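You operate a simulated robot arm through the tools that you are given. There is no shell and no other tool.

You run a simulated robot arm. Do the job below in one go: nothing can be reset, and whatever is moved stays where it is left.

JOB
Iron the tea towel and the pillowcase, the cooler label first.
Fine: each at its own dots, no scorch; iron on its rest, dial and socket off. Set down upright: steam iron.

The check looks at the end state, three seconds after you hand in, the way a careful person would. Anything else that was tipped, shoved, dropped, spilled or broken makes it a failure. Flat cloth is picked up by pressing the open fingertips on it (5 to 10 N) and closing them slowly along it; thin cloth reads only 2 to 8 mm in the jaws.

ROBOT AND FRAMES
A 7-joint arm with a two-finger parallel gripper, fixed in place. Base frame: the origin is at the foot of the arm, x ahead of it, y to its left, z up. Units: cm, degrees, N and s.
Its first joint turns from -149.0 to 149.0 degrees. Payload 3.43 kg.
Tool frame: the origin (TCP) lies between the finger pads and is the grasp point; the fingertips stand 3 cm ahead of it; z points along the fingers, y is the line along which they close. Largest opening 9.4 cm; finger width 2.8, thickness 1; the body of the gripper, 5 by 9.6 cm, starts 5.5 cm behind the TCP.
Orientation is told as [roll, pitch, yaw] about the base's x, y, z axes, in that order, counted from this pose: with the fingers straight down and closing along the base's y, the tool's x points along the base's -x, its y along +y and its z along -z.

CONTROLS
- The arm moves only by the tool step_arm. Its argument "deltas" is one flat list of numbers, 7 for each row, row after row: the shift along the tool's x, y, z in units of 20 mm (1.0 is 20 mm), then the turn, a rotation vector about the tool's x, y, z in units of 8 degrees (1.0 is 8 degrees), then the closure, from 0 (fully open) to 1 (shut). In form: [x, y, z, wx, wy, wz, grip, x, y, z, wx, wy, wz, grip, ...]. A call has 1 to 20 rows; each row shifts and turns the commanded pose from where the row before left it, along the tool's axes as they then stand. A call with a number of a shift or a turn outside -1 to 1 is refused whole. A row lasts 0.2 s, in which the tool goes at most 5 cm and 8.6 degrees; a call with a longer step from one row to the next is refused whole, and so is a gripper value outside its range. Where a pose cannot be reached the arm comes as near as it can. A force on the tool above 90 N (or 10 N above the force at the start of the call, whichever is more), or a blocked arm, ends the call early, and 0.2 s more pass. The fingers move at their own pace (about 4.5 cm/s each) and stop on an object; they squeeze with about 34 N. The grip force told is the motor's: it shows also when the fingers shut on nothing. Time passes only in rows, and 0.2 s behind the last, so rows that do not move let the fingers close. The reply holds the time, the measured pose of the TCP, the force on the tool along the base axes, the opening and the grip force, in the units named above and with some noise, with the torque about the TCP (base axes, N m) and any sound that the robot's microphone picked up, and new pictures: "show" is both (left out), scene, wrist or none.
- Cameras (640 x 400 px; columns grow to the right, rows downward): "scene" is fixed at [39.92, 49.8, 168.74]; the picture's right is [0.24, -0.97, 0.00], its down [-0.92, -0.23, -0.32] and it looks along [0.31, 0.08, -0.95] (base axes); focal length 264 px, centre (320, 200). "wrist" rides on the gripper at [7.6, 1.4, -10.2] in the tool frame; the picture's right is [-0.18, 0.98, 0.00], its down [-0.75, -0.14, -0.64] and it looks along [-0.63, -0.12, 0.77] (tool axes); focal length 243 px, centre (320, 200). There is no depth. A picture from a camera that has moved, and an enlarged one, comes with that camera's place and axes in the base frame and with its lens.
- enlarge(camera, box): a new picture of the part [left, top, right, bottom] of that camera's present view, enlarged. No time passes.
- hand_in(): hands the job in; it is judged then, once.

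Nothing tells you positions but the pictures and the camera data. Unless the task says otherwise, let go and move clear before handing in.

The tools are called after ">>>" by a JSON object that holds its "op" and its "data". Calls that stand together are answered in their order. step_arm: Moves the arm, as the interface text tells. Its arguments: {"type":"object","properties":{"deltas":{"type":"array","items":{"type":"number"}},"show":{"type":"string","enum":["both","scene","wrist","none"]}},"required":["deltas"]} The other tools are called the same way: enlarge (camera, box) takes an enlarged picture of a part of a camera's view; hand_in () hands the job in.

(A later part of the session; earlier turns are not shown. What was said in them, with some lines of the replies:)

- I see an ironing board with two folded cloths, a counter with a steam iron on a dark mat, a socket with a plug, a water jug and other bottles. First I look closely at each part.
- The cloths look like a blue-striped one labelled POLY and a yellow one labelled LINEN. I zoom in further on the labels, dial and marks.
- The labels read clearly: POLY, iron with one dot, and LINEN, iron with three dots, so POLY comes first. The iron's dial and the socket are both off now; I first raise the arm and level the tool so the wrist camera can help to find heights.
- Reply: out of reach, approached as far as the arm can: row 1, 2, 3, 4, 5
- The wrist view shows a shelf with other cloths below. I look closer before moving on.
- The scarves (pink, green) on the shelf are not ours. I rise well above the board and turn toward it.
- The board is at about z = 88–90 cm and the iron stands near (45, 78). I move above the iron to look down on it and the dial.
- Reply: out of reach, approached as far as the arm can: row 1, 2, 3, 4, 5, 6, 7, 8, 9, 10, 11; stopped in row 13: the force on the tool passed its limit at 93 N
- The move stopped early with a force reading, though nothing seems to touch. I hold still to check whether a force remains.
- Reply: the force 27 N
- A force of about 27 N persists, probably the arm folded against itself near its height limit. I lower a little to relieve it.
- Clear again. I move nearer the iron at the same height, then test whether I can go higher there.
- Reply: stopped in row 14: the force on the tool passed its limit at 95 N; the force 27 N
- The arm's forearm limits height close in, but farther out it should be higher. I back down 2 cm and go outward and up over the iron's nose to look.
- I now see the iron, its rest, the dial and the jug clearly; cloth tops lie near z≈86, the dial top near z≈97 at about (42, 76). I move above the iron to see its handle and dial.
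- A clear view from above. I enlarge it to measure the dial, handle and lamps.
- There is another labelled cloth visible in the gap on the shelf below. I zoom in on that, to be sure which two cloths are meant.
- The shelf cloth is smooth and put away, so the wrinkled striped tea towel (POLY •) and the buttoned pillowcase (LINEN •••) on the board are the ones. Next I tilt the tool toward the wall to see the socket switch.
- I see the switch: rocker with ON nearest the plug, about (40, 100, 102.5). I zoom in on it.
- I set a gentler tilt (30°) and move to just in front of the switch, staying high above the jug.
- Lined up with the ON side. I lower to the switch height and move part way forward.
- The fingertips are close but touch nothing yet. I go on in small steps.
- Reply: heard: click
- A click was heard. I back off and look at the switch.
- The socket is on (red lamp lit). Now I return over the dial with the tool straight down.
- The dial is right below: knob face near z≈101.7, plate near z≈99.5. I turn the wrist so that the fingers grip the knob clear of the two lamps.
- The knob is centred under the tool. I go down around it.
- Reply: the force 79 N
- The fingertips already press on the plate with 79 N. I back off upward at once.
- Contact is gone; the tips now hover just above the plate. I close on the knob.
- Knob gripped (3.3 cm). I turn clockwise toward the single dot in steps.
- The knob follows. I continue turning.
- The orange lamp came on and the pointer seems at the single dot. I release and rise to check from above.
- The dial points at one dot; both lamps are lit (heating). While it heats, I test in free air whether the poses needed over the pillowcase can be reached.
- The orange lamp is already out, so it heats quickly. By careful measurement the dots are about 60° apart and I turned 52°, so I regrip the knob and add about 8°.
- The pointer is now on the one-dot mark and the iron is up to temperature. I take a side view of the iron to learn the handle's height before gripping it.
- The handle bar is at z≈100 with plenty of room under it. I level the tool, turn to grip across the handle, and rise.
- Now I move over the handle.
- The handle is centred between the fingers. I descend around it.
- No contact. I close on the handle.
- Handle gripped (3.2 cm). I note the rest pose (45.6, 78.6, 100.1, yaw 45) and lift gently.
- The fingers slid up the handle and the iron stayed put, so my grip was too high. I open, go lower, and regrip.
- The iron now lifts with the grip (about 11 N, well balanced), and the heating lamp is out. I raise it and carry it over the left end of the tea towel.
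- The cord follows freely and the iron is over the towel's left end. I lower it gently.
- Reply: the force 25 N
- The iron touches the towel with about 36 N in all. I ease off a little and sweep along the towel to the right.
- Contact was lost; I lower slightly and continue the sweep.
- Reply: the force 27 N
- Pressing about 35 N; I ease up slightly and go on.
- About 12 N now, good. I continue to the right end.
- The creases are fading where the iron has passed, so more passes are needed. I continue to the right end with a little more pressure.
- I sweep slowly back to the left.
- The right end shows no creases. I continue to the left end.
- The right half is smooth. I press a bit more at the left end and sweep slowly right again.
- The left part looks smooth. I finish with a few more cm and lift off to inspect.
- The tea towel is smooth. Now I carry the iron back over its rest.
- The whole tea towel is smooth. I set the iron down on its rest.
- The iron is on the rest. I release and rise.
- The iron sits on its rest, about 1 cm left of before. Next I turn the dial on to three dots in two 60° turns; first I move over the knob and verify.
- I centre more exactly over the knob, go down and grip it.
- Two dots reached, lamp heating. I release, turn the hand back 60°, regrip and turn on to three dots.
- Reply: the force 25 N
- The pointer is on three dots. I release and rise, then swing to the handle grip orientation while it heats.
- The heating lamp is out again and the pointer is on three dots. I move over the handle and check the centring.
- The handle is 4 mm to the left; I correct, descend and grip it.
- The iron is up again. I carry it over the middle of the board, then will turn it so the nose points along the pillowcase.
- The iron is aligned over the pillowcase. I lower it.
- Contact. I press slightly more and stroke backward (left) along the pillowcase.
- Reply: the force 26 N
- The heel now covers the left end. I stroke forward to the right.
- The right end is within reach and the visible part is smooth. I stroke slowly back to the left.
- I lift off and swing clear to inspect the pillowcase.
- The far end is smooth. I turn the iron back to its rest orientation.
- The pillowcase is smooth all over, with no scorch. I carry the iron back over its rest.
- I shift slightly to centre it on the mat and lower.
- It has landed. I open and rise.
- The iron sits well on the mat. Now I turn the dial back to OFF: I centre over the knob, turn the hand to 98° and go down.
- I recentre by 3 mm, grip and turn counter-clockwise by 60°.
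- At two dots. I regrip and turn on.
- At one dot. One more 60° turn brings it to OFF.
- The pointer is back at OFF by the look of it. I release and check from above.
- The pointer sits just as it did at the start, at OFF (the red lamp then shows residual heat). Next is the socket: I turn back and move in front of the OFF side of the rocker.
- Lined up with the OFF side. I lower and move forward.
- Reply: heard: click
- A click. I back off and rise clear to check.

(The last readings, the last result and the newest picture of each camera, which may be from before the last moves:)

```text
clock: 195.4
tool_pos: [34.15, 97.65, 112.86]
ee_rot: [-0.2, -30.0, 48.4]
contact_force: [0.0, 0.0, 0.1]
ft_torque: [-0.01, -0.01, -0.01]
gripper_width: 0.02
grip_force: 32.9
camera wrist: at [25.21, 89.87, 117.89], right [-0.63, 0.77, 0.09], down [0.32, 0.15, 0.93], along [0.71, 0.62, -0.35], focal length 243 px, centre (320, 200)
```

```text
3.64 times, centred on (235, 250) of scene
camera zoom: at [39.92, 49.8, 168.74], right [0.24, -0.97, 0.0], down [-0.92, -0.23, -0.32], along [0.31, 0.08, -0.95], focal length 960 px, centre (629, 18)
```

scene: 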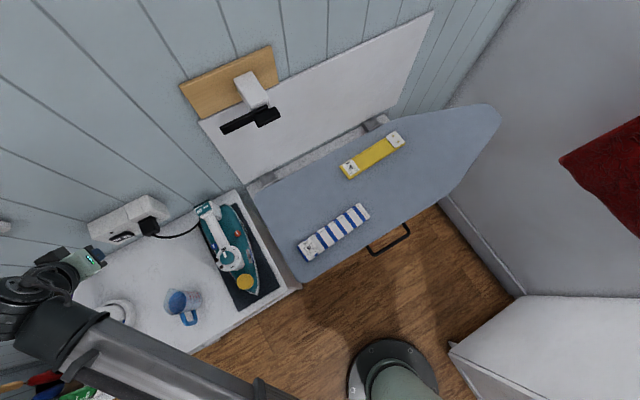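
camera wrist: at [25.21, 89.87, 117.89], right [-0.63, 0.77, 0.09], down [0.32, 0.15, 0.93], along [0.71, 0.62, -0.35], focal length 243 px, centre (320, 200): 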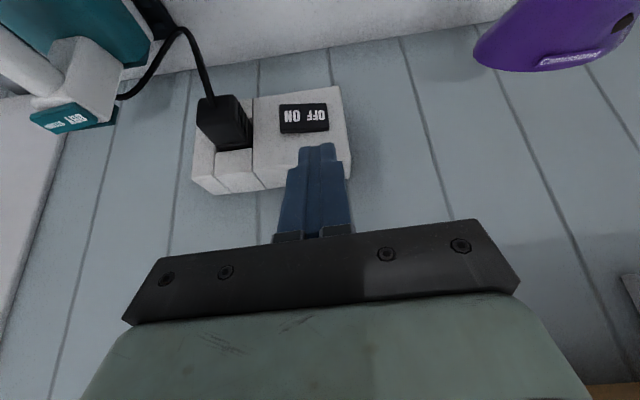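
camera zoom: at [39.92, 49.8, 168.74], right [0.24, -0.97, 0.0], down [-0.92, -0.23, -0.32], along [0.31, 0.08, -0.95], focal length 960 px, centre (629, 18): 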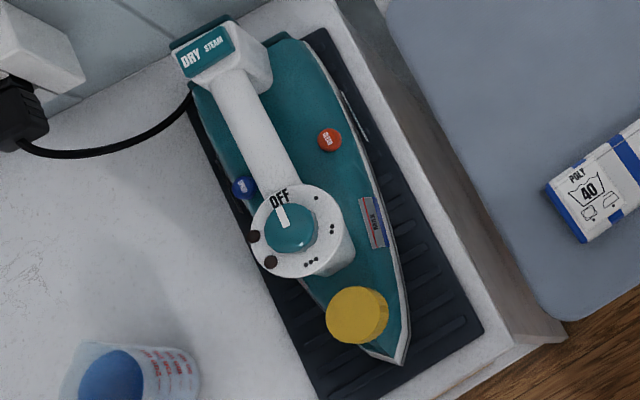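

Switch off, lamps dark, dial at OFF, iron on its rest. I move the arm clear for a final look at everything.

>>> {"op": "step_arm", "data": {"deltas": [0, 0, 0, 0, 0.94, 0, 1, 0, 0, 0, 0, 0.94, 0, 1, 0, 0, 0, 0, 0.94, 0, 1, 0, 0, 0, 0, 0.93, 0, 1, 0.557, -0.944, 0, 0, 0, 0, 1, 0.557, -0.944, 0, 0, 0, 0, 1, 0.557, -0.944, 0, 0, 0, 0, 1, 0.557, -0.944, 0, 0, 0, 0, 1, 0.557, -0.944, 0, 0, 0, 0, 1, 0.557, -0.944, 0, 0, 0, 0, 1, 0.557, -0.944, 0, 0, 0, 0, 1, 0.557, -0.944, 0, 0, 0, 0, 1, 0.557, -0.944, 0, 0, 0, 0, 1, 0.557, -0.944, 0, 0, 0, 0, 1, 0.557, -0.944, 0, 0, 0, 0, 1, 0.557, -0.944, 0, 0, 0, 0, 1, 0.557, -0.944, 0, 0, 0, 0, 1, 0.557, -0.944, 0, 0, 0, 0, 1, 0.557, -0.944, 0, 0, 0, 0, 1]}}

>>> {"op": "enlarge", "data": {"camera": "scene", "box": [0, 180, 300, 400]}}

>>> {"op": "enlarge", "data": {"camera": "scene", "box": [290, 120, 420, 270]}}

```text
clock: 199.4
tool_pos: [44.44, 66.43, 112.99]
ee_rot: [-0.1, -0.2, 48.3]
contact_force: [0.4, 0.1, 0.1]
ft_torque: [0.01, 0.0, 0.01]
gripper_width: 0.0
grip_force: 33.1
camera wrist: at [38.15, 61.64, 123.07], right [-0.61, 0.79, 0.0], down [0.6, 0.47, 0.64], along [0.51, 0.39, -0.77], focal length 243 px, centre (320, 200)
```

scene: 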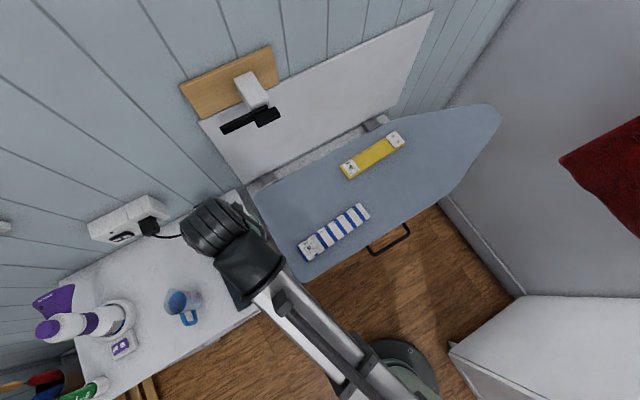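
wrist: 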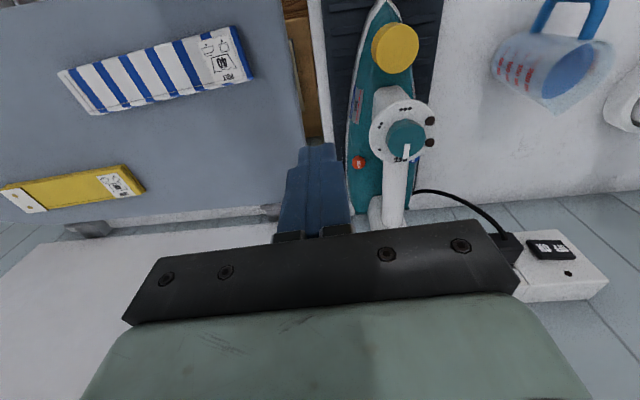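

```text
1.82 times, centred on (150, 290) of scene
camera zoom: at [39.92, 49.8, 168.74], right [0.24, -0.97, 0.0], down [-0.92, -0.23, -0.32], along [0.31, 0.08, -0.95], focal length 480 px, centre (629, 36)
```

zoom: 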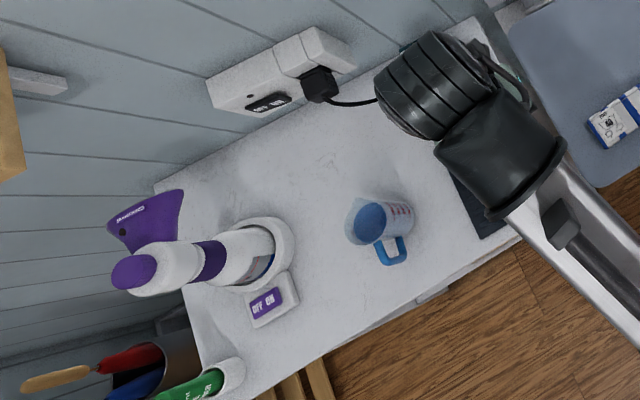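

```text
2.67 times, centred on (355, 195) of scene
camera zoom: at [39.92, 49.8, 168.74], right [0.24, -0.97, 0.0], down [-0.92, -0.23, -0.32], along [0.31, 0.08, -0.95], focal length 704 px, centre (227, 213)
```

zoom: 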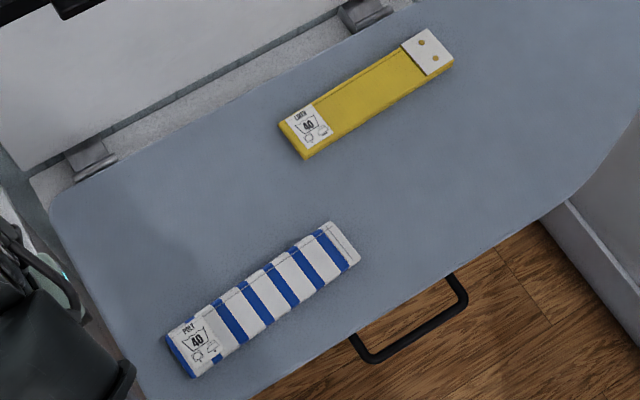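

Both cloths lie smooth and unscorched in place, the iron stands on its rest with dial and socket off, and nothing else was disturbed. The arm is clear, so I hand in.

>>> {"op": "hand_in", "data": {}}

```text
The job is handed in.
```

I ironed both cloths and handed the job in. In the final pictures both lie smooth, with no scorch marks I could see.

- **Tea towel:** the blue-striped one, labelled POLY with one dot. I ironed it first, with the dial at one dot.
- **Pillowcase:** the yellow one with buttons, labelled LINEN with three dots. I ironed it second, with the dial at three dots.
- **Iron:** it is flat on its rest mat, sole down, as I found it, which is how I read "upright". The dial is at OFF.
- **Socket:** switched off, and the lamps on the socket and the iron are dark.

While I was lining up on the dial early on, the fingertips briefly pressed on its plate at about 79 N. I backed off at once. The iron turned by about a degree, and I saw no damage. The jug, the garment steamer and the scarves on the shelf were not touched.
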